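You operate a simulated robot arm through the tools that you are given. There is no shell and no other tool.

The job below is to be done with a simulated robot arm. You get a single attempt, and the scene is never put back.

Task
Test the red band cup's hardness and stand it on Soft or Hard.
Fine: cup on the red ring, dropper over it, one drop at a time till it turns blue, none after; four drops or more is Hard; dropper aside again. Set down upright: what you pick out.

The check looks at the end state, three seconds after you hand in, the way a careful person would. Anything else that was tipped, shoved, dropped, spilled or broken makes it a failure.

Robot
A 7-joint arm with a two-finger gripper, fixed in place. Base frame: the origin is on the floor under the middle of its stand, x ahead of it, y to its left, z up; the work surface is at about z = 0.92. Lengths are in m, angles in rad, forces in N, time in s.
With the tool pointing down near the work surface it reaches from about 0.32 to 0.76 m from the base axis. Its first joint turns from -2.496 to 2.496 rad. Payload 2.45 kg.
The tool frame sits at the grasp point between the pads (the TCP): z along the fingers, y along the line on which they close. The tips reach 0.026 m beyond it. The gripper opens to 0.096 m; its body begins 0.069 m behind the TCP.
Orientation is told as [roll, pitch, yaw] about the base's x, y, z axes, in that order, counted from this pose: with the fingers straight down and closing along the base's y, the tool's x points along the base's -x, its y along +y and its z along -z.

Tools
- The arm moves only by the tool servo_tool. Its argument "rows" is a list of rows, each a list of 7 numbers: the turn, a rotation vector about the base's x, y, z in units of 90 degrees (1.0 is 90 degrees), then the shift along the base's x, y, z in units of 500 mm (1.0 is 500 mm), then the finger opening in cm, from 0 to 9.6. In form: [[ax, ay, az, x, y, z, gripper], ...]. A call has 1 to 20 rows; each row is the pose to reach, as a shift and turn from the pose commanded when the call began. A call with a number of a shift or a turn outside -1 to 1 is refused whole. Rows are played at 5 a second. More than 0.05 m and 0.15 rad between two rows, or a gripper value outside its range, and nothing of the call is played. Where a pose cannot be reached the arm comes as near as it can. A force on the tool above 40 N (or 10 N above the force at the start of the call, whichever is more), or a blocked arm, ends the call early, and 0.2 s more pass. The fingers move at their own pace (about 0.05 m/s each) and stop on an object; they squeeze with about 23 N. The grip force told is the motor's: it shows also when the fingers shut on nothing. Time passes only in rows, and 0.2 s behind the last, so rows that repeat a pose let the fingers close. The reply holds the time, the measured pose of the TCP, the force on the tool along the base axes, the opening and the grip force, in the units named above and with some noise, with the torque about the TCP (base axes, N m) and any sound that the robot's microphone picked up.
- Cameras (640 x 400 px; columns grow to the right, rows downward): "scene" is fixed at [0.0512, -0.5013, 1.539]; the picture's right is [-0.01, -1.00, 0.00], its down [-0.83, 0.01, -0.56] and it looks along [0.56, -0.00, -0.83] (base axes); focal length 290 px, centre (320, 200). "wrist" rides on the gripper at [0.082, 0.003, -0.098] in the tool frame; the picture's right is [-0.04, 1.00, 0.00], its down [-0.73, -0.03, -0.68] and it looks along [-0.68, -0.03, 0.73] (tool axes); focal length 256 px, centre (320, 200). There is no depth. A picture from a camera that has moved, and an enlarged one, comes with that camera's place and axes in the base frame and with its lens.
- camera(camera): a new picture of that camera. It takes no simulated time.
- lift_body(by): slides the trunk up (or, below 0, down) by that many m; the arm rides with it, the base frame stays. It gives what a move gives, with no picture.
- inspect(camera, box): a new picture of the part [left, top, right, bottom] of that camera's present view, enlarged. It takes no simulated time.
- job_done(): hands the job in; it is judged then, once.

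Nothing tells you positions but the pictures and the camera data. Unless the task says otherwise, let go and move clear before handing in.

The tools are called by a JSON object that holds its "name" and its "arguments". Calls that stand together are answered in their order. servo_tool: Moves the arm, as the interface text tells. Its arguments: {"type":"object","properties":{"rows":{"type":"array"}},"required":["rows"]} The other tools are called the same way: lift_body (by) moves the trunk up or down; camera (camera) takes a picture; inspect (camera, box) takes an enlarged picture of a part of a camera's view; job_done () hands the job in.

At the start:

```text
clock: 0.0
tool_pos: [0.283, -0.3555, 1.2706]
orientation: [-0.001, 0.001, 0.0]
force: [-0.6, -0.4, 0.1]
ft_torque: [0.0, 0.0, 0.0]
grip_width: 0.0962
grasp_force: 0.1
trunk travel left (down, up): [-0.575, 0.065]
```

scene: 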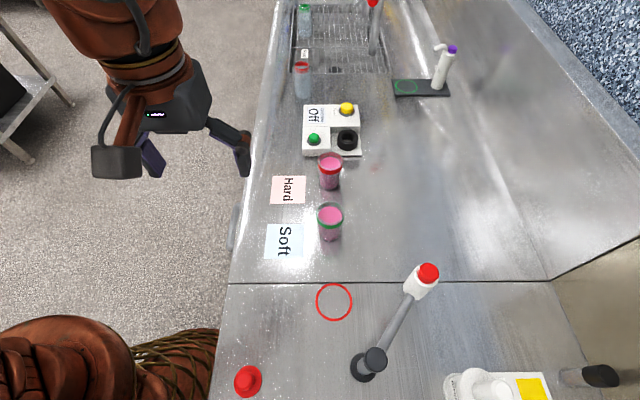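
wrist: 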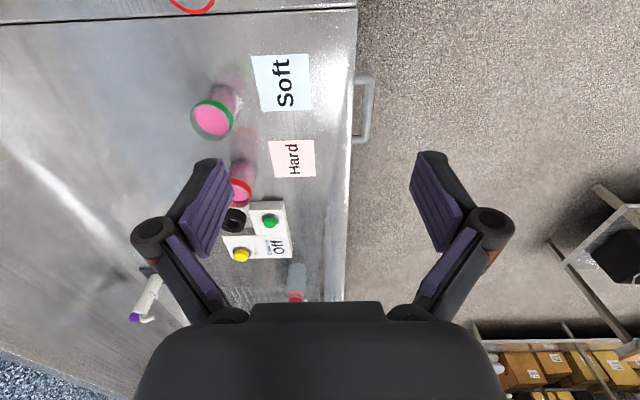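

I see two pink cups (red band and green band), Hard/Soft cards, a red ring, a swing-arm dropper with a red cap, and a red button. I'll look closer before moving.

{"name": "inspect", "arguments": {"camera": "scene", "box": [220, 260, 480, 400]}}

{"name": "inspect", "arguments": {"camera": "scene", "box": [240, 90, 400, 270]}}

{"name": "inspect", "arguments": {"camera": "scene", "box": [430, 330, 640, 400]}}

{"name": "inspect", "arguments": {"camera": "wrist", "box": [160, 0, 360, 300]}}

```text
2.46 times, centred on (350, 330) of scene
camera zoom: at [0.0512, -0.5013, 1.539], right [-0.01, -1.0, 0.0], down [-0.83, 0.01, -0.56], along [0.56, 0.0, -0.83], focal length 713 px, centre (246, -120)
```

zoom: 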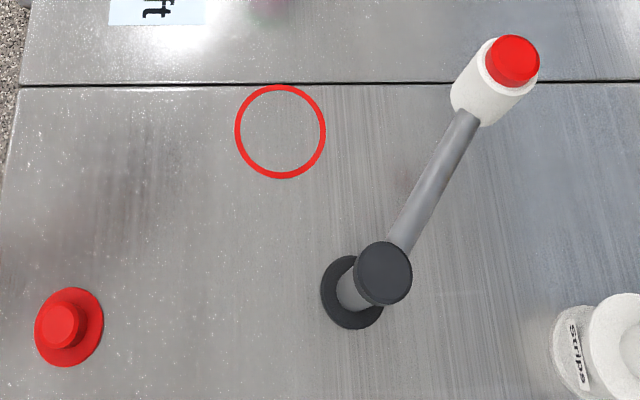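

```text
2.22 times, centred on (320, 180) of scene
camera zoom: at [0.0512, -0.5013, 1.539], right [-0.01, -1.0, 0.0], down [-0.83, 0.01, -0.56], along [0.56, 0.0, -0.83], focal length 644 px, centre (320, 244)
```

zoom: 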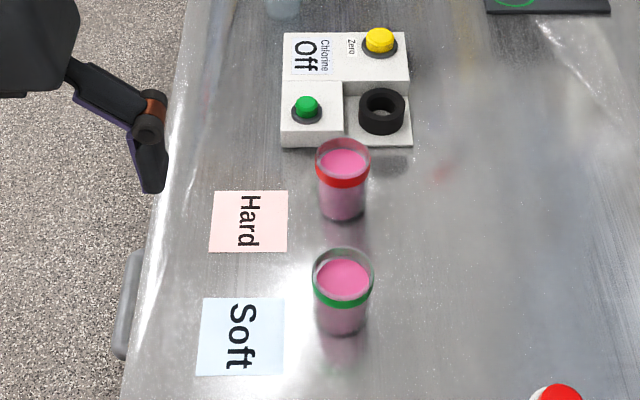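

```text
3.05 times, centred on (535, 365) of scene
camera zoom: at [0.0512, -0.5013, 1.539], right [-0.01, -1.0, 0.0], down [-0.83, 0.01, -0.56], along [0.56, 0.0, -0.83], focal length 883 px, centre (-335, -303)
```

zoom: 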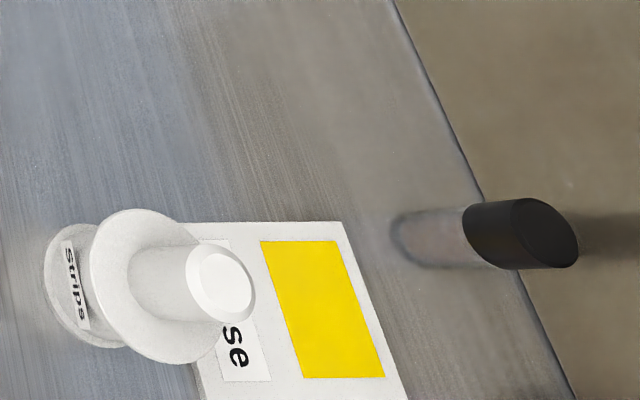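

```text
1.33 times, centred on (260, 150) of wrist
camera zoom: at [0.2011, -0.3512, 1.3684], right [0.04, 1.0, 0.0], down [0.73, -0.03, 0.68], along [0.68, -0.03, -0.73], focal length 341 px, centre (400, 267)
```

zoom: 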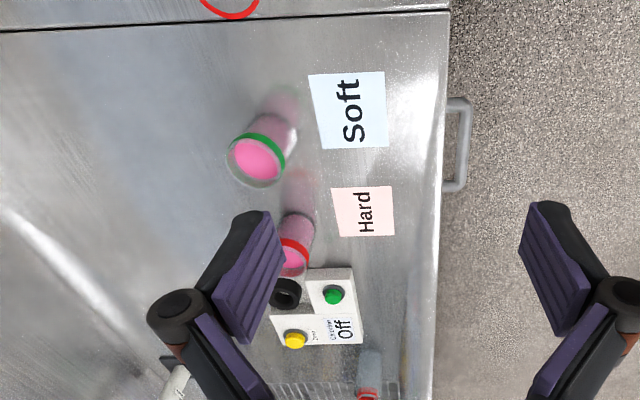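

The layout is clear enough: the ring is near (0.21, -0.53), the red cup near (0.53, -0.53), and the dropper head hangs near (0.20, -0.66). I'll turn the wrist to yaw -90° high above the table so the wrist camera can look at the dropper and ring.

{"name": "servo_tool", "arguments": {"rows": [[0, 0, -0.0833, -0.014, 0, 0, 9.6], [0, 0, -0.1667, -0.028, 0, 0, 9.6], [0, 0, -0.25, -0.042, 0, 0, 9.6], [0, 0, -0.3333, -0.055, 0, 0, 9.6], [0, 0, -0.4167, -0.069, 0, 0, 9.6], [0, 0, -0.5, -0.083, 0, 0, 9.6], [0, 0, -0.5833, -0.097, 0, 0, 9.6], [0, 0, -0.6667, -0.11, 0, 0, 9.6], [0, 0, -0.75, -0.125, 0, 0, 9.6], [0, 0, -0.8333, -0.139, 0, 0, 9.6], [0, 0, -0.9167, -0.153, 0, 0, 9.6], [0, 0, -1.0, -0.166, 0, 0, 9.6], [0, 0, -1.0, -0.166, 0, 0, 9.6]]}}

```text
clock: 2.8
tool_pos: [0.2001, -0.356, 1.2709]
orientation: [-0.001, 0.0, -1.572]
force: [0.2, -0.5, 0.4]
ft_torque: [0.0, -0.04, 0.0]
grip_width: 0.096
grasp_force: 0.0
trunk travel left (down, up): [-0.575, 0.065]
```

The turn reached yaw -90° without trouble. Now I'll look at the dropper with the wrist camera and check the scene again.

{"name": "camera", "arguments": {"camera": "wrist"}}

{"name": "camera", "arguments": {"camera": "scene"}}

```text
taken
camera wrist: at [0.2024, -0.273, 1.368], right [1.0, -0.04, 0.0], down [-0.03, -0.73, 0.68], along [-0.03, -0.68, -0.73], focal length 256 px, centre (320, 200)
```

wrist: 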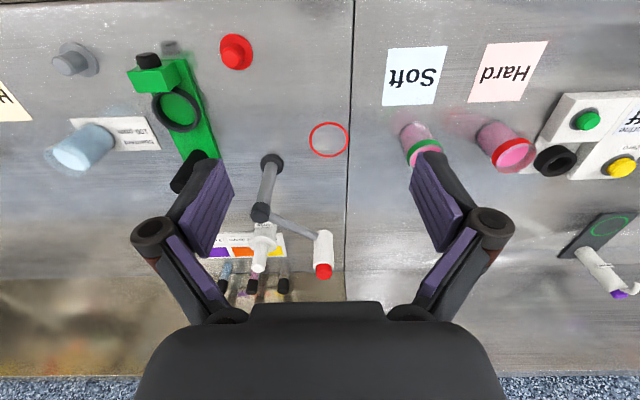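

```text
taken
```

scene: 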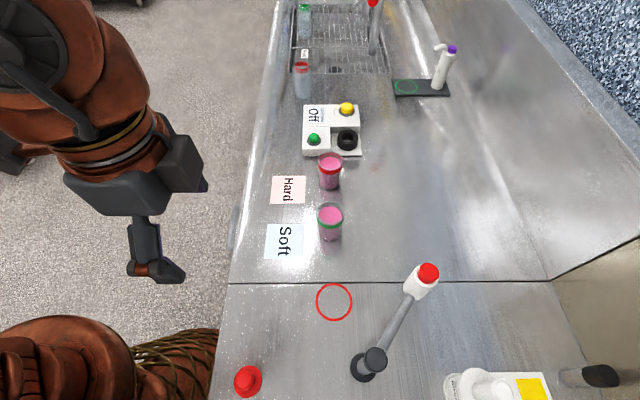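

{"name": "inspect", "arguments": {"camera": "wrist", "box": [210, 110, 370, 310]}}

{"name": "inspect", "arguments": {"camera": "wrist", "box": [0, 20, 280, 195]}}

{"name": "inspect", "arguments": {"camera": "wrist", "box": [370, 30, 640, 200]}}

```text
2.00 times, centred on (290, 210) of wrist
camera zoom: at [0.2024, -0.273, 1.368], right [1.0, -0.04, 0.0], down [-0.03, -0.73, 0.68], along [-0.03, -0.68, -0.73], focal length 512 px, centre (380, 180)
```

zoom: 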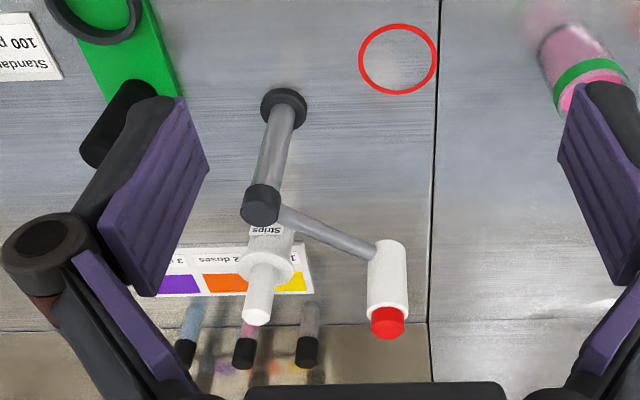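

```text
2.29 times, centred on (140, 108) of wrist
camera zoom: at [0.2024, -0.273, 1.368], right [1.0, -0.04, 0.0], down [-0.03, -0.73, 0.68], along [-0.03, -0.68, -0.73], focal length 585 px, centre (731, 411)
```

zoom: 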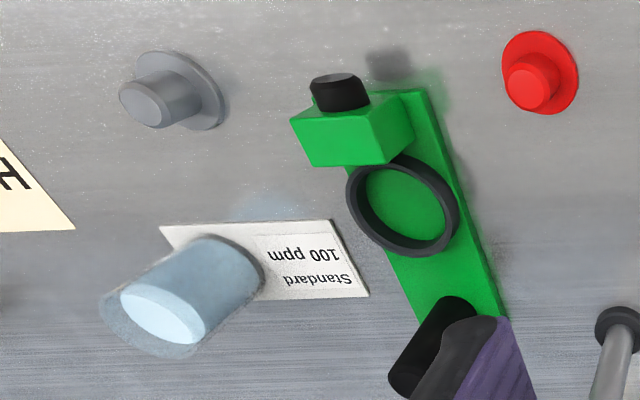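

```text
2.35 times, centred on (505, 115) of wrist
camera zoom: at [0.2024, -0.273, 1.368], right [1.0, -0.04, 0.0], down [-0.03, -0.73, 0.68], along [-0.03, -0.68, -0.73], focal length 602 px, centre (-115, 400)
```

zoom: 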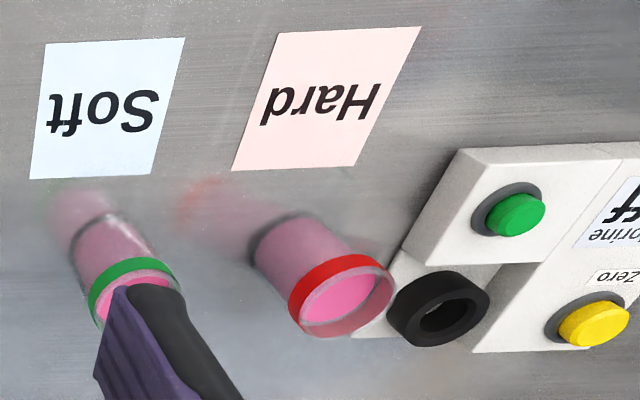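

The wrist view confirms the ring at about (0.21, -0.529), the dropper post at (0.09, -0.58), the dropper head with red cap at (0.194, -0.657) with its top at z≈1.136, and the red cup at about (0.526, -0.529). I'll go to a hover above the red cup.

{"name": "servo_tool", "arguments": {"rows": [[0, 0, 0, 0.054, -0.029, -0.01, 9.6], [0, 0, 0, 0.109, -0.058, -0.03, 9.6], [0, 0, 0, 0.163, -0.087, -0.05, 9.6], [0, 0, 0, 0.217, -0.116, -0.07, 9.6], [0, 0, 0, 0.272, -0.145, -0.09, 9.6], [0, 0, 0, 0.326, -0.174, -0.11, 9.6], [0, 0, 0, 0.38, -0.202, -0.13, 9.6], [0, 0, 0, 0.435, -0.231, -0.16, 9.6], [0, 0, 0, 0.489, -0.26, -0.18, 9.6], [0, 0, 0, 0.543, -0.289, -0.2, 9.6], [0, 0, 0, 0.598, -0.318, -0.22, 9.6], [0, 0, 0, 0.652, -0.347, -0.24, 9.6], [0, 0, 0, 0.652, -0.347, -0.24, 9.6]]}}

{"name": "camera", "arguments": {"camera": "wrist"}}

{"name": "camera", "arguments": {"camera": "scene"}}

```text
clock: 5.6
tool_pos: [0.4684, -0.4776, 1.1331]
orientation: [0.0, -0.001, -1.572]
force: [-0.9, 0.9, 0.6]
ft_torque: [-0.04, -0.08, 0.02]
grip_width: 0.096
grasp_force: 0.1
out of reach, approached as far as the arm can: row 8, 9, 10, 11, 12, 13
trunk travel left (down, up): [-0.575, 0.065]
```

```text
taken
camera wrist: at [0.4714, -0.3952, 1.231], right [1.0, -0.04, 0.0], down [-0.03, -0.73, 0.68], along [-0.03, -0.68, -0.73], focal length 256 px, centre (320, 200)
```

wrist: 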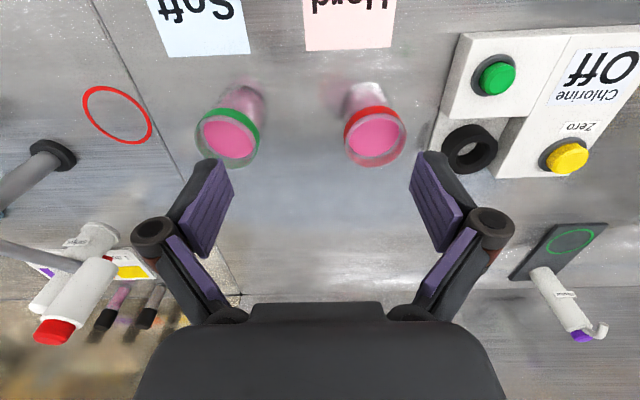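

```text
taken
```

scene: 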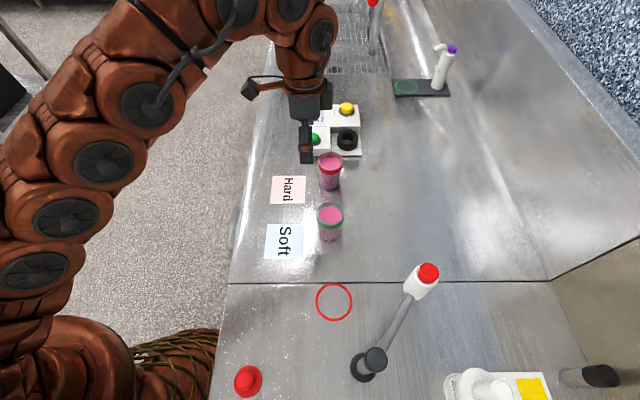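

At this height the arm stops short, at radius 0.67, while the cup is at about 0.745. I'll zoom in to fix the cup's position, then raise the trunk for more reach and come in low along the radial direction.

{"name": "inspect", "arguments": {"camera": "wrist", "box": [180, 50, 480, 240]}}

{"name": "lift_body", "arguments": {"by": 0.06}}

```text
2.11 times, centred on (330, 145) of wrist
camera zoom: at [0.4714, -0.3952, 1.231], right [1.0, -0.04, 0.0], down [-0.03, -0.73, 0.68], along [-0.03, -0.68, -0.73], focal length 539 px, centre (299, 316)
```

zoom: 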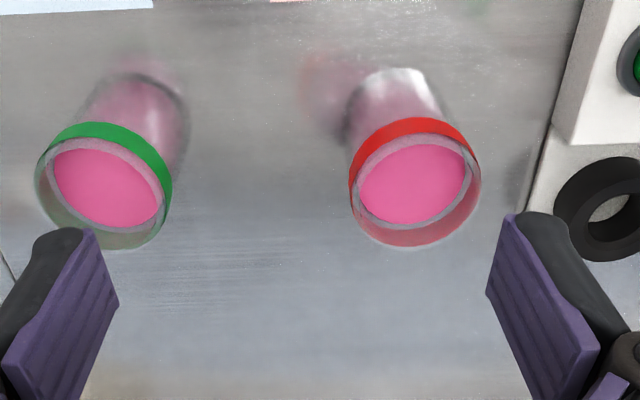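

```text
clock: 6.6
tool_pos: [0.4702, -0.4779, 1.1924]
orientation: [0.001, 0.0, -1.57]
force: [0.6, -0.2, 0.3]
ft_torque: [0.02, -0.01, 0.01]
grip_width: 0.0958
grasp_force: 0.1
trunk travel left (down, up): [-0.635, 0.005]
```

The red cup comes out at about (0.521, -0.528), rim near z 1.00. Because the last target was out of reach, I'll make a small inward move first to see which pose the shifts are counted from.

{"name": "servo_tool", "arguments": {"rows": [[0, 0, 0, -0.04, 0.04, 0, 9.6], [0, 0, 0, -0.08, 0.08, 0, 9.6], [0, 0, 0, -0.08, 0.08, 0, 9.6]]}}

```text
clock: 7.4
tool_pos: [0.4325, -0.437, 1.1925]
orientation: [0.0, 0.0, -1.573]
force: [-1.0, -0.6, 0.3]
ft_torque: [0.0, -0.02, 0.01]
grip_width: 0.0959
grasp_force: 0.0
trunk travel left (down, up): [-0.635, 0.005]
```

The shifts count from the pose the arm actually reached. I'll go down to z 0.97 just in front of the cup, on its +y side above the Hard card, keeping fingers open along x.

{"name": "servo_tool", "arguments": {"rows": [[0, 0, 0, 0.035, 0.014, -0.065, 9.6], [0, 0, 0, 0.075, 0.034, -0.135, 9.6], [0, 0, 0, 0.115, 0.034, -0.205, 9.6], [0, 0, 0, 0.145, 0.034, -0.275, 9.6], [0, 0, 0, 0.177, 0.034, -0.345, 9.6], [0, 0, 0, 0.177, 0.034, -0.405, 9.6], [0, 0, 0, 0.177, 0.034, -0.445, 9.6], [0, 0, 0, 0.177, 0.034, -0.445, 9.6]]}}

{"name": "camera", "arguments": {"camera": "wrist"}}

{"name": "camera", "arguments": {"camera": "scene"}}

```text
clock: 9.2
tool_pos: [0.5187, -0.4227, 0.9711]
orientation: [0.001, -0.001, -1.571]
force: [0.2, 0.6, 0.9]
ft_torque: [0.01, 0.02, -0.05]
grip_width: 0.096
grasp_force: 0.1
trunk travel left (down, up): [-0.635, 0.005]
```

```text
taken
camera wrist: at [0.5211, -0.3389, 1.0678], right [1.0, -0.04, 0.0], down [-0.03, -0.73, 0.68], along [-0.03, -0.68, -0.73], focal length 256 px, centre (320, 200)
```

wrist: 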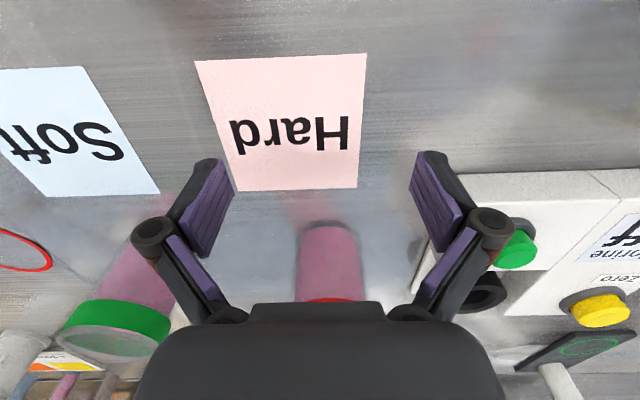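

```text
taken
```

scene: 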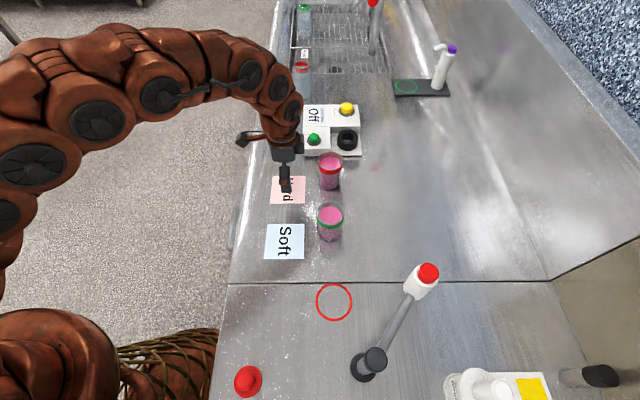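

The cup's centre comes out at (0.5217, -0.528), and both fingers will pass it with room to spare from the instrument. I'll slide in around it and look.

{"name": "servo_tool", "arguments": {"rows": [[0, 0, 0, 0.004, -0.036, -0.004, 9.6], [0, 0, 0, 0.006, -0.072, -0.008, 9.6], [0, 0, 0, 0.006, -0.108, -0.01, 9.6], [0, 0, 0, 0.006, -0.144, -0.012, 9.6], [0, 0, 0, 0.006, -0.18, -0.012, 9.6], [0, 0, 0, 0.006, -0.214, -0.012, 9.6], [0, 0, 0, 0.006, -0.214, -0.012, 9.6]]}}

{"name": "camera", "arguments": {"camera": "wrist"}}

{"name": "camera", "arguments": {"camera": "scene"}}

```text
clock: 10.8
tool_pos: [0.523, -0.5283, 0.9652]
orientation: [0.0, 0.0, -1.57]
force: [-0.4, 0.3, -0.4]
ft_torque: [-0.02, -0.03, 0.0]
grip_width: 0.096
grasp_force: 0.1
trunk travel left (down, up): [-0.635, 0.005]
```

```text
taken
camera wrist: at [0.5246, -0.4456, 1.0627], right [1.0, -0.04, 0.0], down [-0.03, -0.73, 0.68], along [-0.03, -0.68, -0.73], focal length 256 px, centre (320, 200)
```

wrist: 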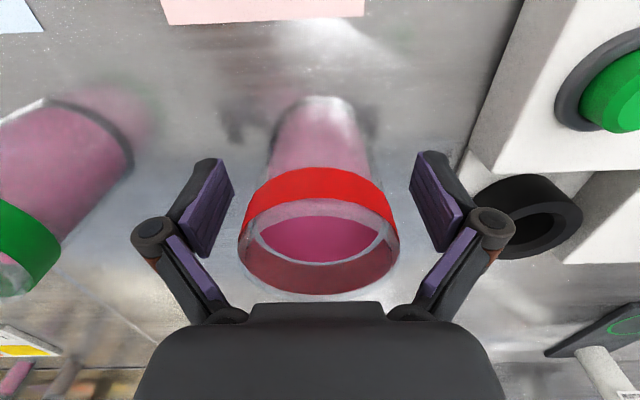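

```text
taken
```

scene: 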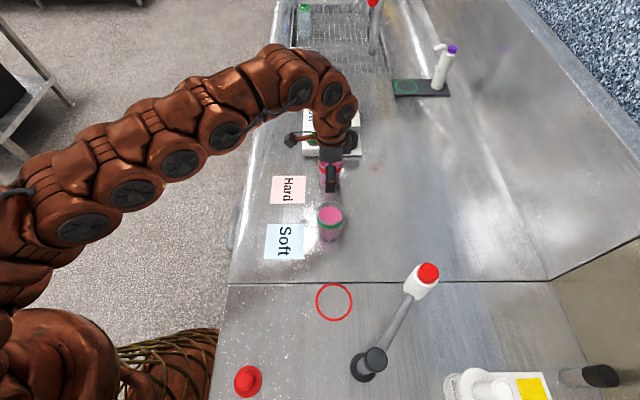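

The cup sits between the pads and is centred. I'll close the fingers on it.

{"name": "servo_tool", "arguments": {"rows": [[0, 0, 0, 0, 0, 0, 7.0], [0, 0, 0, 0, 0, 0, 6.0], [0, 0, 0, 0, 0, 0, 5.0], [0, 0, 0, 0, 0, 0, 4.0], [0, 0, 0, 0, 0, 0, 4.0], [0, 0, 0, 0, 0, 0, 4.0]]}}

{"name": "camera", "arguments": {"camera": "wrist"}}

```text
clock: 12.2
tool_pos: [0.522, -0.5272, 0.9656]
orientation: [0.001, -0.002, -1.569]
force: [1.4, -2.1, 15.6]
ft_torque: [0.0, 0.08, 0.09]
grip_width: 0.0582
grasp_force: 22.9
trunk travel left (down, up): [-0.635, 0.005]
```

```text
taken
camera wrist: at [0.5244, -0.4453, 1.0639], right [1.0, -0.04, 0.0], down [-0.03, -0.73, 0.68], along [-0.03, -0.68, -0.73], focal length 256 px, centre (320, 200)
```

wrist: 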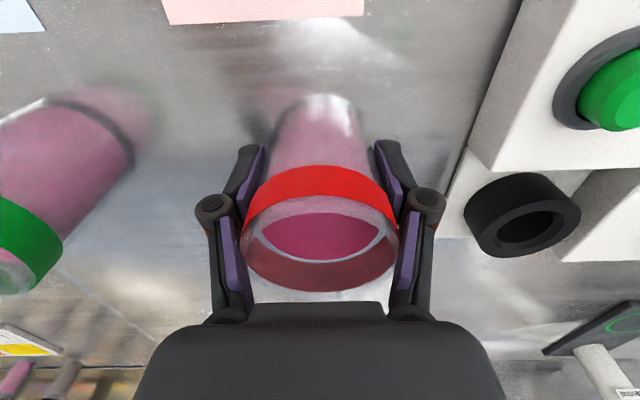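

The grip holds at 5.8 cm. I'll lift a few centimetres and check that the cup comes up straight.

{"name": "servo_tool", "arguments": {"rows": [[0, 0, 0, 0, 0, 0.01, 4.0], [0, 0, 0, 0, 0, 0.025, 4.0], [0, 0, 0, 0, 0, 0.045, 4.0], [0, 0, 0, 0, 0, 0.065, 4.0], [0, 0, 0, 0, 0, 0.08, 4.0], [0, 0, 0, 0, 0, 0.08, 4.0]]}}

{"name": "camera", "arguments": {"camera": "wrist"}}

{"name": "camera", "arguments": {"camera": "scene"}}

```text
clock: 13.6
tool_pos: [0.523, -0.5282, 1.0037]
orientation: [0.0, -0.001, -1.571]
force: [-0.1, 0.0, -2.0]
ft_torque: [-0.03, 0.01, -0.02]
grip_width: 0.0579
grasp_force: 22.7
trunk travel left (down, up): [-0.635, 0.005]
```

```text
taken
camera wrist: at [0.5253, -0.4447, 1.1015], right [1.0, -0.04, 0.0], down [-0.03, -0.73, 0.68], along [-0.03, -0.68, -0.73], focal length 256 px, centre (320, 200)
```

wrist: 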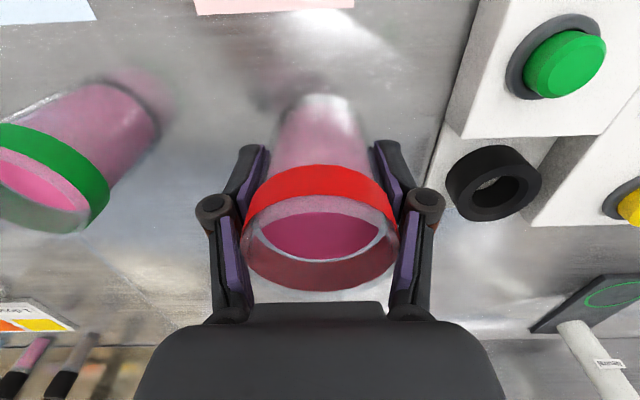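

```text
taken
```

scene: 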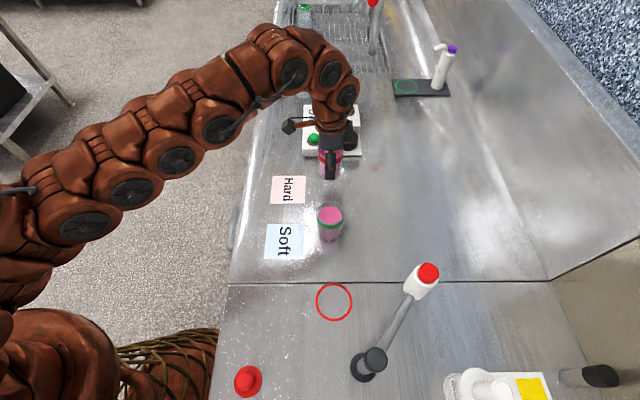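

The cup hangs upright at about 2 N. I'll carry it over y≈-0.41, clear of the green cup, toward the ring side.

{"name": "servo_tool", "arguments": {"rows": [[0, 0, 0, -0.005, 0.03, 0.014, 4.0], [0, 0, 0, -0.012, 0.07, 0.03, 4.0], [0, 0, 0, -0.02, 0.115, 0.05, 4.0], [0, 0, 0, -0.03, 0.16, 0.07, 4.0], [0, 0, 0, -0.045, 0.2, 0.085, 4.0], [0, 0, 0, -0.07, 0.23, 0.095, 4.0], [0, 0, 0, -0.11, 0.24, 0.1, 4.0], [0, 0, 0, -0.155, 0.24, 0.105, 4.0], [0, 0, 0, -0.2, 0.24, 0.11, 4.0], [0, 0, 0, -0.245, 0.24, 0.112, 4.0], [0, 0, 0, -0.29, 0.24, 0.112, 4.0], [0, 0, 0, -0.335, 0.24, 0.112, 4.0], [0, 0, 0, -0.38, 0.24, 0.112, 4.0], [0, 0, 0, -0.425, 0.24, 0.112, 4.0], [0, 0, 0, -0.47, 0.24, 0.112, 4.0], [0, 0, 0, -0.515, 0.24, 0.112, 4.0], [0, 0, 0, -0.56, 0.24, 0.112, 4.0], [0, 0, 0, -0.597, 0.24, 0.112, 4.0], [0, 0, 0, -0.617, 0.24, 0.112, 4.0], [0, 0, 0, -0.621, 0.24, 0.112, 4.0]]}}

{"name": "camera", "arguments": {"camera": "wrist"}}

{"name": "camera", "arguments": {"camera": "scene"}}

```text
clock: 17.8
tool_pos: [0.21, -0.4077, 1.0591]
orientation: [-0.001, 0.0, -1.57]
force: [0.6, 0.8, -1.0]
ft_torque: [0.02, -0.04, -0.02]
grip_width: 0.0577
grasp_force: 23.0
trunk travel left (down, up): [-0.635, 0.005]
```

```text
taken
camera wrist: at [0.213, -0.3253, 1.157], right [1.0, -0.04, 0.0], down [-0.03, -0.73, 0.68], along [-0.03, -0.68, -0.73], focal length 256 px, centre (320, 200)
```

wrist: 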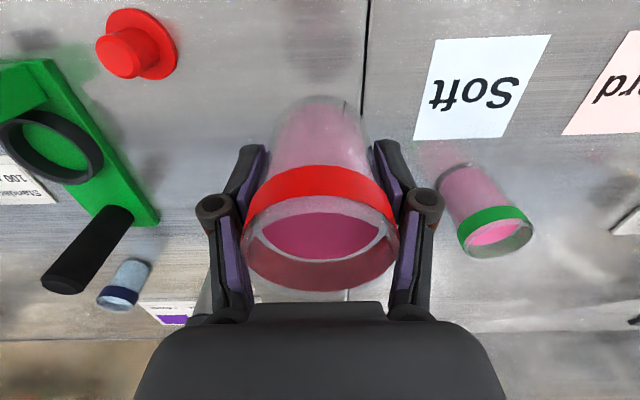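

```text
taken
```

scene: 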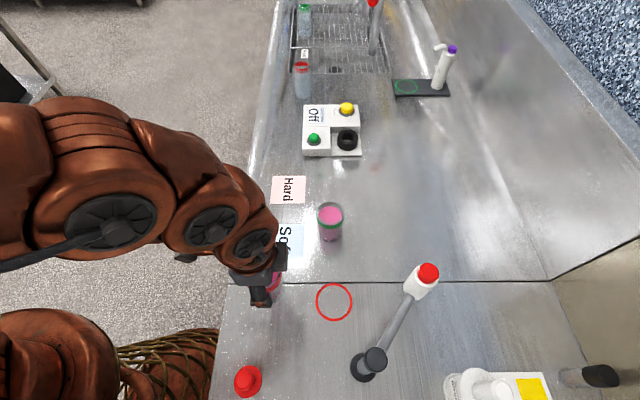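

Next I'll move the cup over the ring at this height, then check alignment before lowering.

{"name": "servo_tool", "arguments": {"rows": [[0, 0, 0, 0, -0.03, 0, 4.0], [0, 0, 0, 0, -0.07, 0, 4.0], [0, 0, 0, 0, -0.11, 0, 4.0], [0, 0, 0, 0, -0.15, 0, 4.0], [0, 0, 0, 0, -0.19, 0, 4.0], [0, 0, 0, 0, -0.225, 0, 4.0], [0, 0, 0, 0, -0.242, 0, 4.0], [0, 0, 0, 0, -0.242, -0.03, 4.0], [0, 0, 0, 0, -0.242, -0.06, 4.0], [0, 0, 0, 0, -0.242, -0.09, 4.0], [0, 0, 0, 0, -0.242, -0.12, 4.0], [0, 0, 0, 0, -0.242, -0.14, 4.0], [0, 0, 0, 0, -0.242, -0.14, 4.0]]}}

{"name": "camera", "arguments": {"camera": "wrist"}}

{"name": "camera", "arguments": {"camera": "scene"}}

```text
clock: 20.6
tool_pos: [0.2117, -0.5276, 0.9892]
orientation: [0.001, 0.001, -1.571]
force: [-0.5, -0.1, -0.7]
ft_torque: [0.02, 0.01, 0.02]
grip_width: 0.0575
grasp_force: 23.4
trunk travel left (down, up): [-0.635, 0.005]
```

```text
taken
camera wrist: at [0.2141, -0.4462, 1.0874], right [1.0, -0.04, 0.0], down [-0.03, -0.73, 0.68], along [-0.03, -0.68, -0.73], focal length 256 px, centre (320, 200)
```

wrist: 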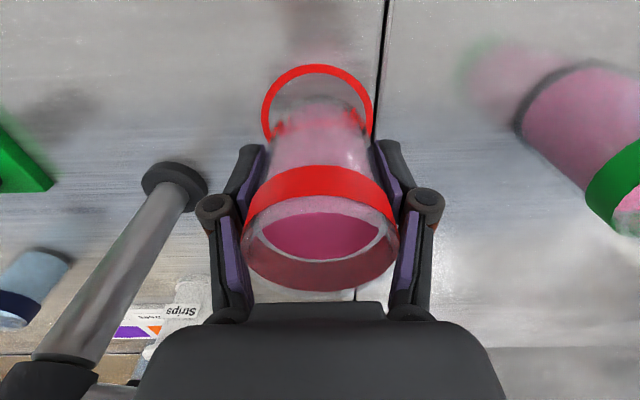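

```text
taken
```

scene: 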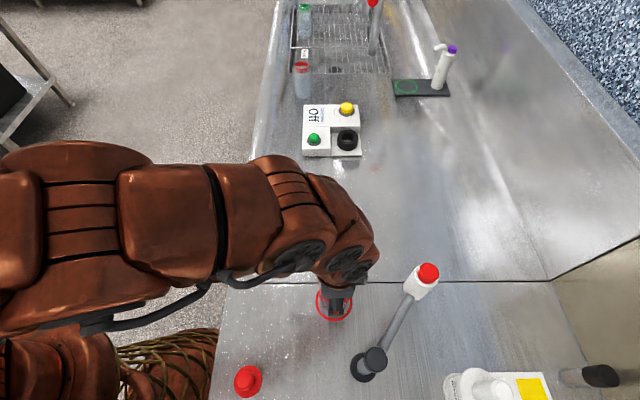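

The cup is centred over the ring within a couple of millimetres. I'll lower it slowly the last two centimetres.

{"name": "servo_tool", "arguments": {"rows": [[0, 0, 0, -0.001, -0.002, -0.012, 4.0], [0, 0, 0, -0.002, -0.003, -0.024, 4.0], [0, 0, 0, -0.002, -0.003, -0.034, 4.0], [0, 0, 0, -0.002, -0.003, -0.042, 4.0], [0, 0, 0, -0.002, -0.003, -0.045, 4.0]]}}

{"name": "camera", "arguments": {"camera": "wrist"}}

```text
clock: 21.8
tool_pos: [0.2101, -0.5309, 0.9685]
orientation: [-0.001, -0.001, -1.572]
force: [0.6, -0.3, -1.3]
ft_torque: [0.0, -0.01, 0.0]
grip_width: 0.0575
grasp_force: 23.1
trunk travel left (down, up): [-0.635, 0.005]
```

```text
taken
camera wrist: at [0.2127, -0.4476, 1.0655], right [1.0, -0.04, 0.0], down [-0.03, -0.73, 0.68], along [-0.03, -0.68, -0.73], focal length 256 px, centre (320, 200)
```

wrist: 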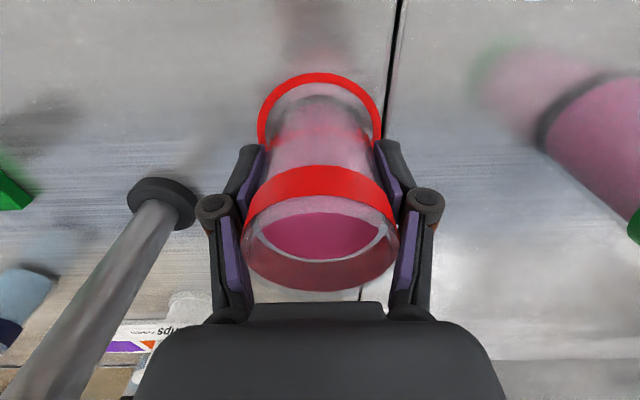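

About 2 mm remain compared with the grasp height. I'll lower in 1 mm steps and watch the force.

{"name": "servo_tool", "arguments": {"rows": [[0, 0, 0, 0, 0, -0.002, 4.0], [0, 0, 0, 0, 0, -0.004, 4.0], [0, 0, 0, 0, 0, -0.004, 4.0]]}}

```text
clock: 22.6
tool_pos: [0.2122, -0.5303, 0.9675]
orientation: [-0.001, -0.001, -1.571]
force: [0.6, 1.9, 11.0]
ft_torque: [0.13, 0.02, -0.01]
grip_width: 0.0577
grasp_force: 22.7
trunk travel left (down, up): [-0.635, 0.005]
```

The cup is on the table (11 N up). I'll ease off half a millimetre and open the fingers to 8 cm.

{"name": "servo_tool", "arguments": {"rows": [[0, 0, 0, 0, 0, 0.001, 4.0], [0, 0, 0, 0, 0, 0.001, 5.6], [0, 0, 0, 0, 0, 0.001, 6.2], [0, 0, 0, 0, 0, 0.001, 7.0], [0, 0, 0, 0, 0, 0.001, 8.0], [0, 0, 0, 0, 0, 0.001, 8.4], [0, 0, 0, 0, 0, 0.001, 8.4]]}}

{"name": "camera", "arguments": {"camera": "wrist"}}

```text
clock: 24.2
tool_pos: [0.2094, -0.5311, 0.9665]
orientation: [0.0, 0.001, -1.57]
force: [0.5, -0.3, 0.4]
ft_torque: [0.0, -0.02, 0.0]
grip_width: 0.0838
grasp_force: 0.1
trunk travel left (down, up): [-0.635, 0.005]
```

```text
taken
camera wrist: at [0.2129, -0.4478, 1.0639], right [1.0, -0.04, 0.0], down [-0.03, -0.73, 0.68], along [-0.03, -0.68, -0.73], focal length 256 px, centre (320, 200)
```

wrist: 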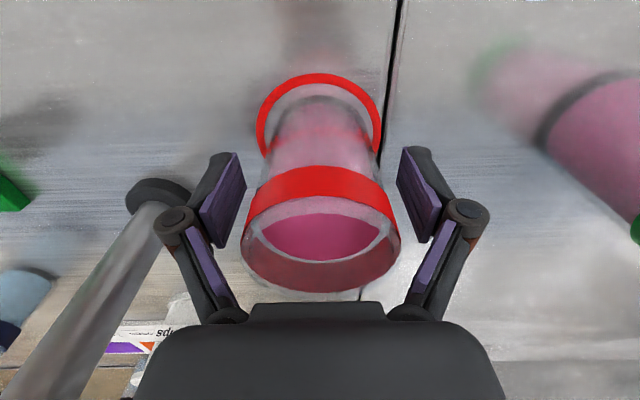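

The cup stands on the ring and is released. I'll rise straight up, back away a little, and turn so the fingers close across the dropper's arm.

{"name": "servo_tool", "arguments": {"rows": [[0, 0, 0, 0, 0, 0.03, 8.4], [0, 0, 0, 0, 0, 0.07, 8.4], [0, 0, 0, 0, 0, 0.12, 8.4], [0, 0, 0, 0, 0, 0.18, 8.4], [0, 0, 0, 0, 0, 0.24, 8.4], [0, 0, 0, 0, 0, 0.3, 8.4], [0, 0, 0, 0, 0.02, 0.36, 8.4], [0, 0, 0.074, 0, 0.06, 0.4, 8.4], [0, 0, 0.148, 0, 0.1, 0.4, 8.4], [0, 0, 0.222, 0, 0.14, 0.4, 8.4], [0, 0, 0.297, 0, 0.16, 0.4, 8.4], [0, 0, 0.371, 0, 0.18, 0.4, 8.4], [0, 0, 0.445, 0, 0.2, 0.4, 8.4], [0, 0, 0.52, 0, 0.2, 0.4, 8.4], [0, 0, 0.594, 0, 0.2, 0.4, 8.4], [0, 0, 0.594, 0, 0.2, 0.4, 8.4]]}}

{"name": "camera", "arguments": {"camera": "wrist"}}

{"name": "camera", "arguments": {"camera": "scene"}}

```text
clock: 27.6
tool_pos: [0.2079, -0.4302, 1.1657]
orientation: [0.0, -0.001, -0.637]
force: [1.2, -0.7, -0.3]
ft_torque: [-0.03, 0.02, 0.0]
grip_width: 0.0841
grasp_force: 0.1
trunk travel left (down, up): [-0.635, 0.005]
```

```text
taken
camera wrist: at [0.1456, -0.378, 1.2629], right [0.63, 0.78, 0.0], down [0.57, -0.46, 0.68], along [0.53, -0.43, -0.73], focal length 256 px, centre (320, 200)
```

wrist: 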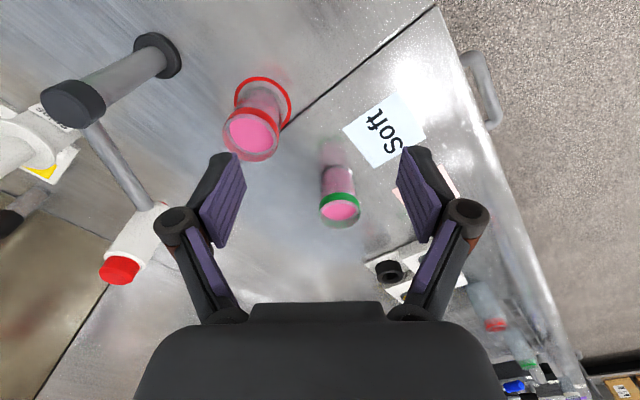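

```text
taken
```

scene: 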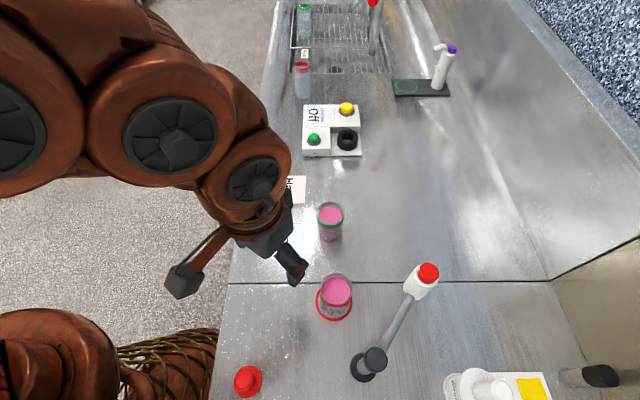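

{"name": "inspect", "arguments": {"camera": "wrist", "box": [30, 20, 230, 300]}}

{"name": "inspect", "arguments": {"camera": "scene", "box": [300, 250, 460, 390]}}

```text
1.43 times, centred on (130, 160) of wrist
camera zoom: at [0.1456, -0.378, 1.2629], right [0.63, 0.78, 0.0], down [0.57, -0.46, 0.68], along [0.53, -0.43, -0.73], focal length 366 px, centre (591, 257)
```

zoom: 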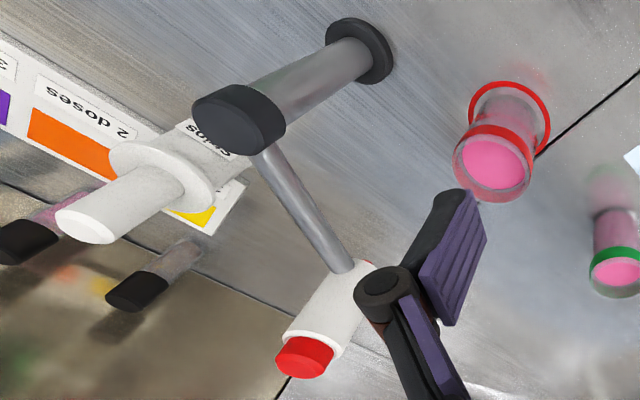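

```text
2.86 times, centred on (380, 320) of scene
camera zoom: at [0.0512, -0.5013, 1.539], right [-0.01, -1.0, 0.0], down [-0.83, 0.01, -0.56], along [0.56, 0.0, -0.83], focal length 828 px, centre (149, -143)
```

zoom: 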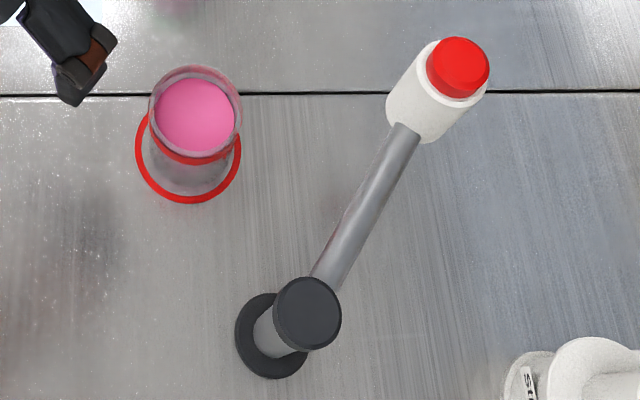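

The cup is inside the ring and upright. Now I'll move to just behind the dropper head, over its post, at a height where fingertips clear the arm and the palm clears the red cap.

{"name": "servo_tool", "arguments": {"rows": [[0, 0, 0, -0.03, -0.058, 0, 8.4], [0, 0, 0, -0.06, -0.115, 0, 8.4], [0, 0, 0, -0.09, -0.172, 0, 8.4], [0, 0, 0, -0.119, -0.23, 0, 8.4], [0, 0, 0, -0.149, -0.288, 0, 8.4], [0, 0, 0, -0.178, -0.345, 0, 8.4], [0, 0, 0, -0.178, -0.345, -0.04, 8.4], [0, 0, 0, -0.178, -0.345, -0.08, 8.4], [0, 0, 0, -0.178, -0.345, -0.118, 8.4], [0, 0, 0, -0.178, -0.345, -0.118, 8.4]]}}

{"name": "camera", "arguments": {"camera": "wrist"}}

{"name": "camera", "arguments": {"camera": "scene"}}

```text
clock: 29.8
tool_pos: [0.1213, -0.6036, 1.1055]
orientation: [0.0, 0.0, -0.636]
force: [0.2, 0.3, -0.1]
ft_torque: [-0.05, 0.01, 0.0]
grip_width: 0.084
grasp_force: 0.1
trunk travel left (down, up): [-0.635, 0.005]
```

```text
taken
camera wrist: at [0.0569, -0.5506, 1.2045], right [0.63, 0.78, 0.0], down [0.57, -0.46, 0.68], along [0.53, -0.43, -0.73], focal length 256 px, centre (320, 200)
```

wrist: 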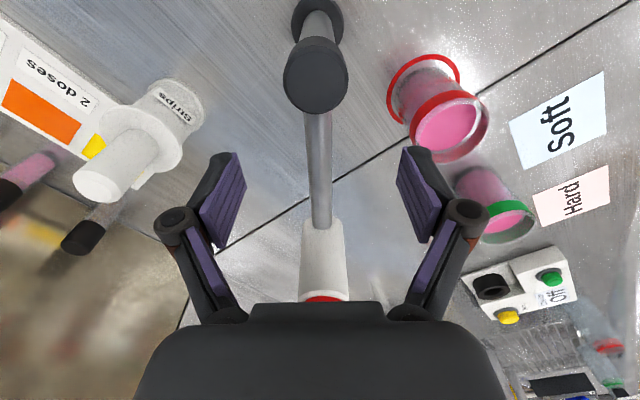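

```text
taken
```

scene: 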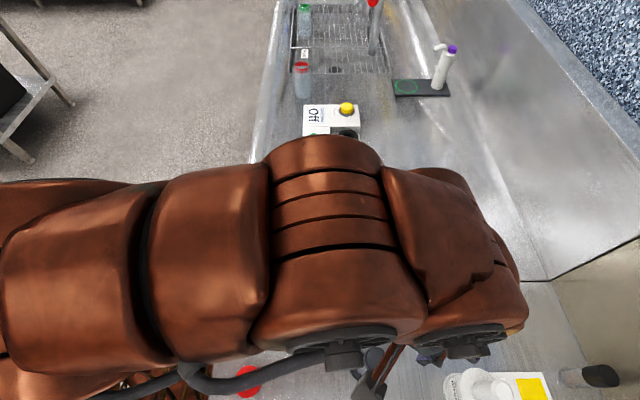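

The fingers straddle the dropper's arm nicely and the head lies straight ahead. I'll slide out along the arm until the head is between the pads.

{"name": "servo_tool", "arguments": {"rows": [[0, 0, 0, 0.029, -0.021, 0, 8.4], [0, 0, 0, 0.058, -0.043, 0, 8.4], [0, 0, 0, 0.086, -0.064, 0, 8.4], [0, 0, 0, 0.115, -0.086, 0, 8.4], [0, 0, 0, 0.144, -0.107, 0, 8.4], [0, 0, 0, 0.144, -0.107, 0, 8.4]]}}

{"name": "camera", "arguments": {"camera": "wrist"}}

```text
clock: 31.2
tool_pos: [0.1948, -0.6566, 1.1086]
orientation: [-0.001, 0.001, -0.638]
force: [0.5, 0.0, -0.2]
ft_torque: [-0.02, 0.03, 0.03]
grip_width: 0.084
grasp_force: 0.1
trunk travel left (down, up): [-0.635, 0.005]
```

```text
taken
camera wrist: at [0.1308, -0.604, 1.2062], right [0.63, 0.78, 0.0], down [0.57, -0.46, 0.68], along [0.53, -0.43, -0.73], focal length 256 px, centre (320, 200)
```

wrist: 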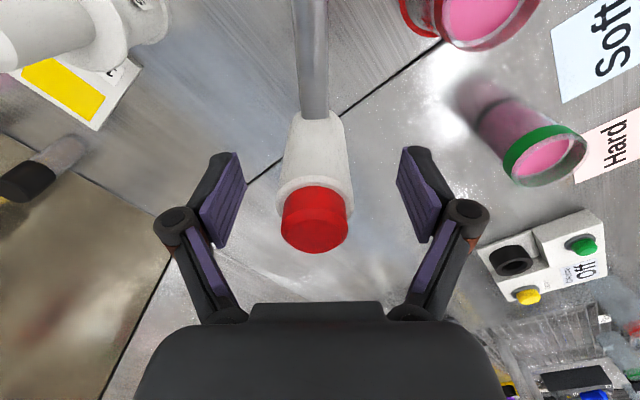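

The head is centred between the pads. I'll close only to 4.0 cm so it is caged rather than squeezed, since squeezing a dropper could release a drop.

{"name": "servo_tool", "arguments": {"rows": [[0, 0, 0, 0, 0, 0, 6.5], [0, 0, 0, 0, 0, 0, 5.0], [0, 0, 0, 0, 0, 0, 4.2], [0, 0, 0, 0, 0, 0, 4.0], [0, 0, 0, 0, 0, 0, 4.0]]}}

{"name": "camera", "arguments": {"camera": "wrist"}}

```text
clock: 32.4
tool_pos: [0.1956, -0.6552, 1.1076]
orientation: [0.0, 0.0, -0.635]
force: [0.3, -0.1, -0.2]
ft_torque: [0.0, 0.01, 0.0]
grip_width: 0.0401
grasp_force: 0.1
trunk travel left (down, up): [-0.635, 0.005]
```

```text
taken
camera wrist: at [0.1306, -0.6039, 1.2062], right [0.63, 0.78, 0.0], down [0.57, -0.46, 0.68], along [0.53, -0.43, -0.73], focal length 256 px, centre (320, 200)
```

wrist: 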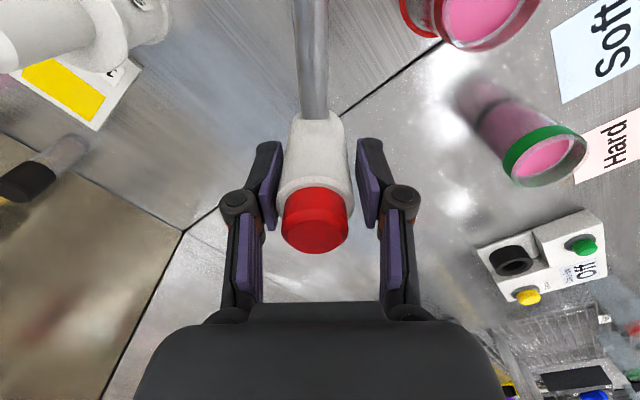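

The head is caged with a few millimetres of slack. I'll swing it along its arc about the post (pivot ≈ (0.0895, -0.579)), halfway first.

{"name": "servo_tool", "arguments": {"rows": [[0, 0, 0.0653, 0.0145, 0.0224, 0, 4.0], [0, 0, 0.1307, 0.0267, 0.0462, 0, 4.0], [0, 0, 0.196, 0.0364, 0.0711, 0, 4.0], [0, 0, 0.2613, 0.0435, 0.0969, 0, 4.0], [0, 0, 0.3267, 0.0479, 0.1233, 0, 4.0], [0, 0, 0.3267, 0.0479, 0.1233, 0, 4.0]]}}

{"name": "camera", "arguments": {"camera": "wrist"}}

```text
clock: 33.8
tool_pos: [0.2183, -0.5944, 1.1066]
orientation: [-0.001, 0.001, -0.124]
force: [-0.6, 0.3, 0.5]
ft_torque: [-0.02, -0.01, -0.04]
grip_width: 0.0401
grasp_force: 0.5
trunk travel left (down, up): [-0.635, 0.005]
```

```text
taken
camera wrist: at [0.137, -0.5801, 1.2046], right [0.16, 0.99, 0.0], down [0.72, -0.12, 0.68], along [0.67, -0.11, -0.73], focal length 256 px, centre (320, 200)
```

wrist: 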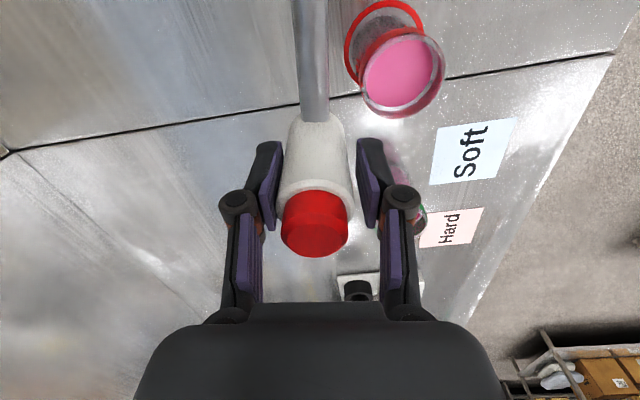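

The head follows without resistance. I'll continue the second half of the arc to bring it over the cup.

{"name": "servo_tool", "arguments": {"rows": [[0, 0, 0.0653, 0.0017, 0.0267, 0, 4.0], [0, 0, 0.1307, 0.0006, 0.0534, 0, 4.0], [0, 0, 0.196, -0.0032, 0.0799, 0, 4.0], [0, 0, 0.2613, -0.0096, 0.1058, 0, 4.0], [0, 0, 0.3267, -0.0188, 0.1309, 0, 4.0], [0, 0, 0.3267, -0.0188, 0.1309, 0, 4.0]]}}

{"name": "camera", "arguments": {"camera": "wrist"}}

{"name": "camera", "arguments": {"camera": "scene"}}

```text
clock: 35.2
tool_pos: [0.2087, -0.5274, 1.1062]
orientation: [0.0, -0.001, 0.39]
force: [0.1, -0.7, 0.6]
ft_torque: [-0.05, 0.01, -0.02]
grip_width: 0.0399
grasp_force: 0.0
trunk travel left (down, up): [-0.635, 0.005]
```

```text
taken
camera wrist: at [0.1309, -0.5547, 1.2039], right [-0.34, 0.94, 0.0], down [0.69, 0.25, 0.68], along [0.64, 0.23, -0.73], focal length 256 px, centre (320, 200)
```

wrist: 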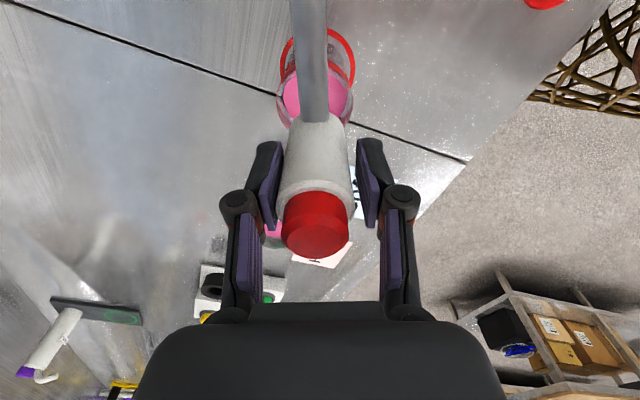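

```text
taken
```

scene: 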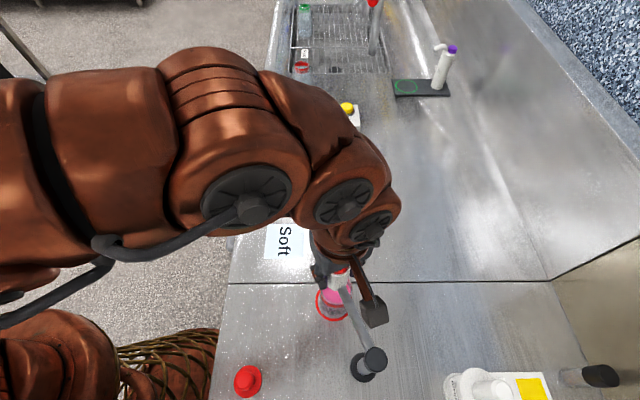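

The head is over the cup. I'll open the fingers, rise straight up clear of the red cap, and close them above it for a look.

{"name": "servo_tool", "arguments": {"rows": [[0, 0, 0, 0, 0, 0, 5.0], [0, 0, 0, 0, 0, 0, 6.4], [0, 0, 0, 0, 0, 0, 6.4], [0, 0, 0, 0, 0, 0.04, 6.4], [0, 0, 0, 0, 0, 0.09, 6.4], [0, 0, 0, 0, 0, 0.14, 6.4], [0, 0, 0, 0, 0, 0.18, 6.4], [0, 0, 0, 0, 0, 0.2, 4.0], [0, 0, 0, 0, 0, 0.2, 2.0], [0, 0, 0, 0, 0, 0.2, 0.0], [0, 0, 0, 0, 0, 0.2, 0.0], [0, 0, 0, 0, 0, 0.2, 0.0]]}}

{"name": "camera", "arguments": {"camera": "wrist"}}

{"name": "camera", "arguments": {"camera": "scene"}}

```text
clock: 37.8
tool_pos: [0.2099, -0.529, 1.2065]
orientation: [0.001, 0.001, 0.389]
force: [0.7, -1.2, -0.3]
ft_torque: [0.03, 0.0, -0.01]
grip_width: 0.0
grasp_force: 23.2
trunk travel left (down, up): [-0.635, 0.005]
```

```text
taken
camera wrist: at [0.1311, -0.5554, 1.305], right [-0.34, 0.94, 0.0], down [0.69, 0.25, 0.68], along [0.64, 0.23, -0.73], focal length 256 px, centre (320, 200)
```

wrist: 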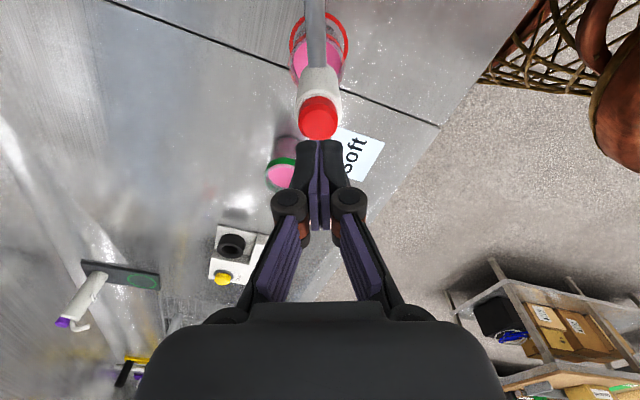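

```text
taken
```

scene: 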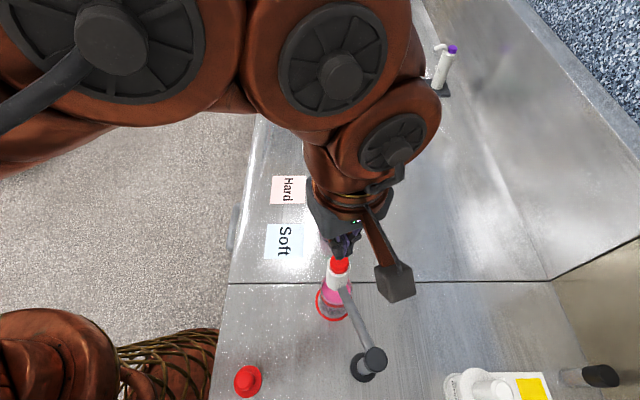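

{"name": "inspect", "arguments": {"camera": "wrist", "box": [240, 0, 400, 240]}}

{"name": "inspect", "arguments": {"camera": "scene", "box": [290, 220, 410, 330]}}

```text
1.67 times, centred on (320, 120) of wrist
camera zoom: at [0.1311, -0.5554, 1.305], right [-0.34, 0.94, 0.0], down [0.69, 0.25, 0.68], along [0.64, 0.23, -0.73], focal length 427 px, centre (320, 333)
```

zoom: 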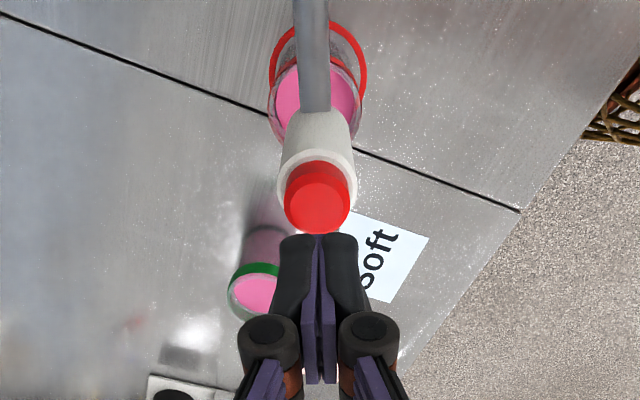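

```text
3.64 times, centred on (350, 275) of scene
camera zoom: at [0.0512, -0.5013, 1.539], right [-0.01, -1.0, 0.0], down [-0.83, 0.01, -0.56], along [0.56, 0.0, -0.83], focal length 1053 px, centre (211, -73)
```

zoom: 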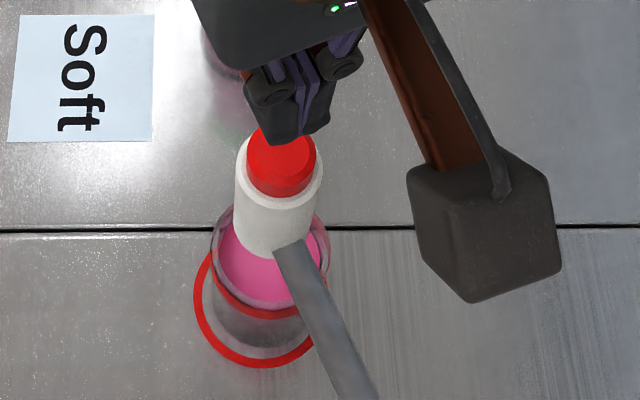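

The closed fingertips are above the cap, lined up to within about 2 mm. I'll come down to just above it.

{"name": "servo_tool", "arguments": {"rows": [[0, 0, 0, 0.003, 0, -0.03, 0.0], [0, 0, 0, 0.003, 0, -0.06, 0.0], [0, 0, 0, 0.003, 0, -0.078, 0.0], [0, 0, 0, 0.003, 0, -0.078, 0.0]]}}

{"name": "inspect", "arguments": {"camera": "wrist", "box": [240, 60, 400, 240]}}

{"name": "inspect", "arguments": {"camera": "scene", "box": [290, 220, 410, 330]}}

```text
clock: 38.8
tool_pos: [0.2111, -0.5296, 1.1696]
orientation: [0.0, 0.0, 0.387]
force: [0.9, 0.0, -0.3]
ft_torque: [0.02, 0.01, 0.03]
grip_width: 0.0
grasp_force: 23.2
trunk travel left (down, up): [-0.635, 0.005]
```

```text
2.22 times, centred on (320, 150) of wrist
camera zoom: at [0.1324, -0.5563, 1.2663], right [-0.34, 0.94, 0.0], down [0.69, 0.25, 0.68], along [0.64, 0.23, -0.73], focal length 569 px, centre (320, 311)
```

zoom: 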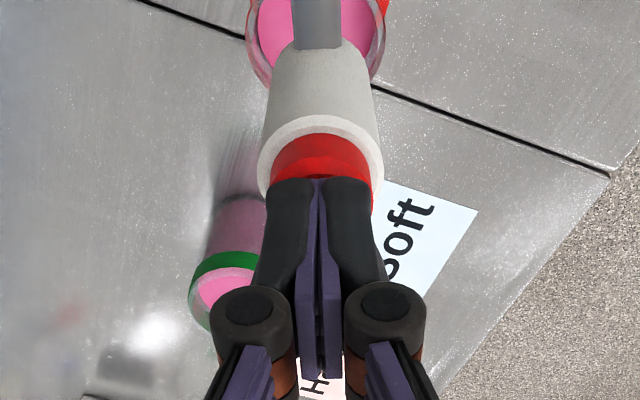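

```text
3.64 times, centred on (350, 275) of scene
camera zoom: at [0.0512, -0.5013, 1.539], right [-0.01, -1.0, 0.0], down [-0.83, 0.01, -0.56], along [0.56, 0.0, -0.83], focal length 1053 px, centre (211, -73)
```

zoom: 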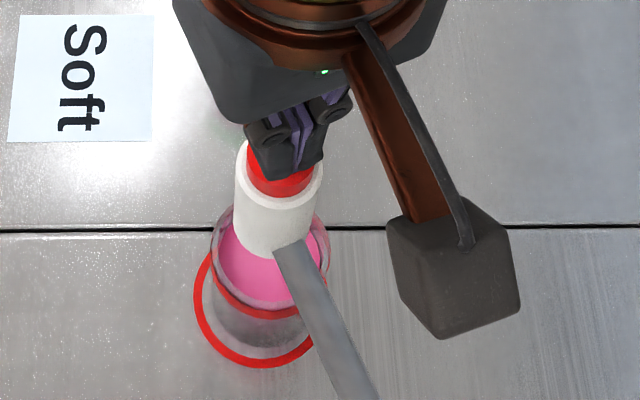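

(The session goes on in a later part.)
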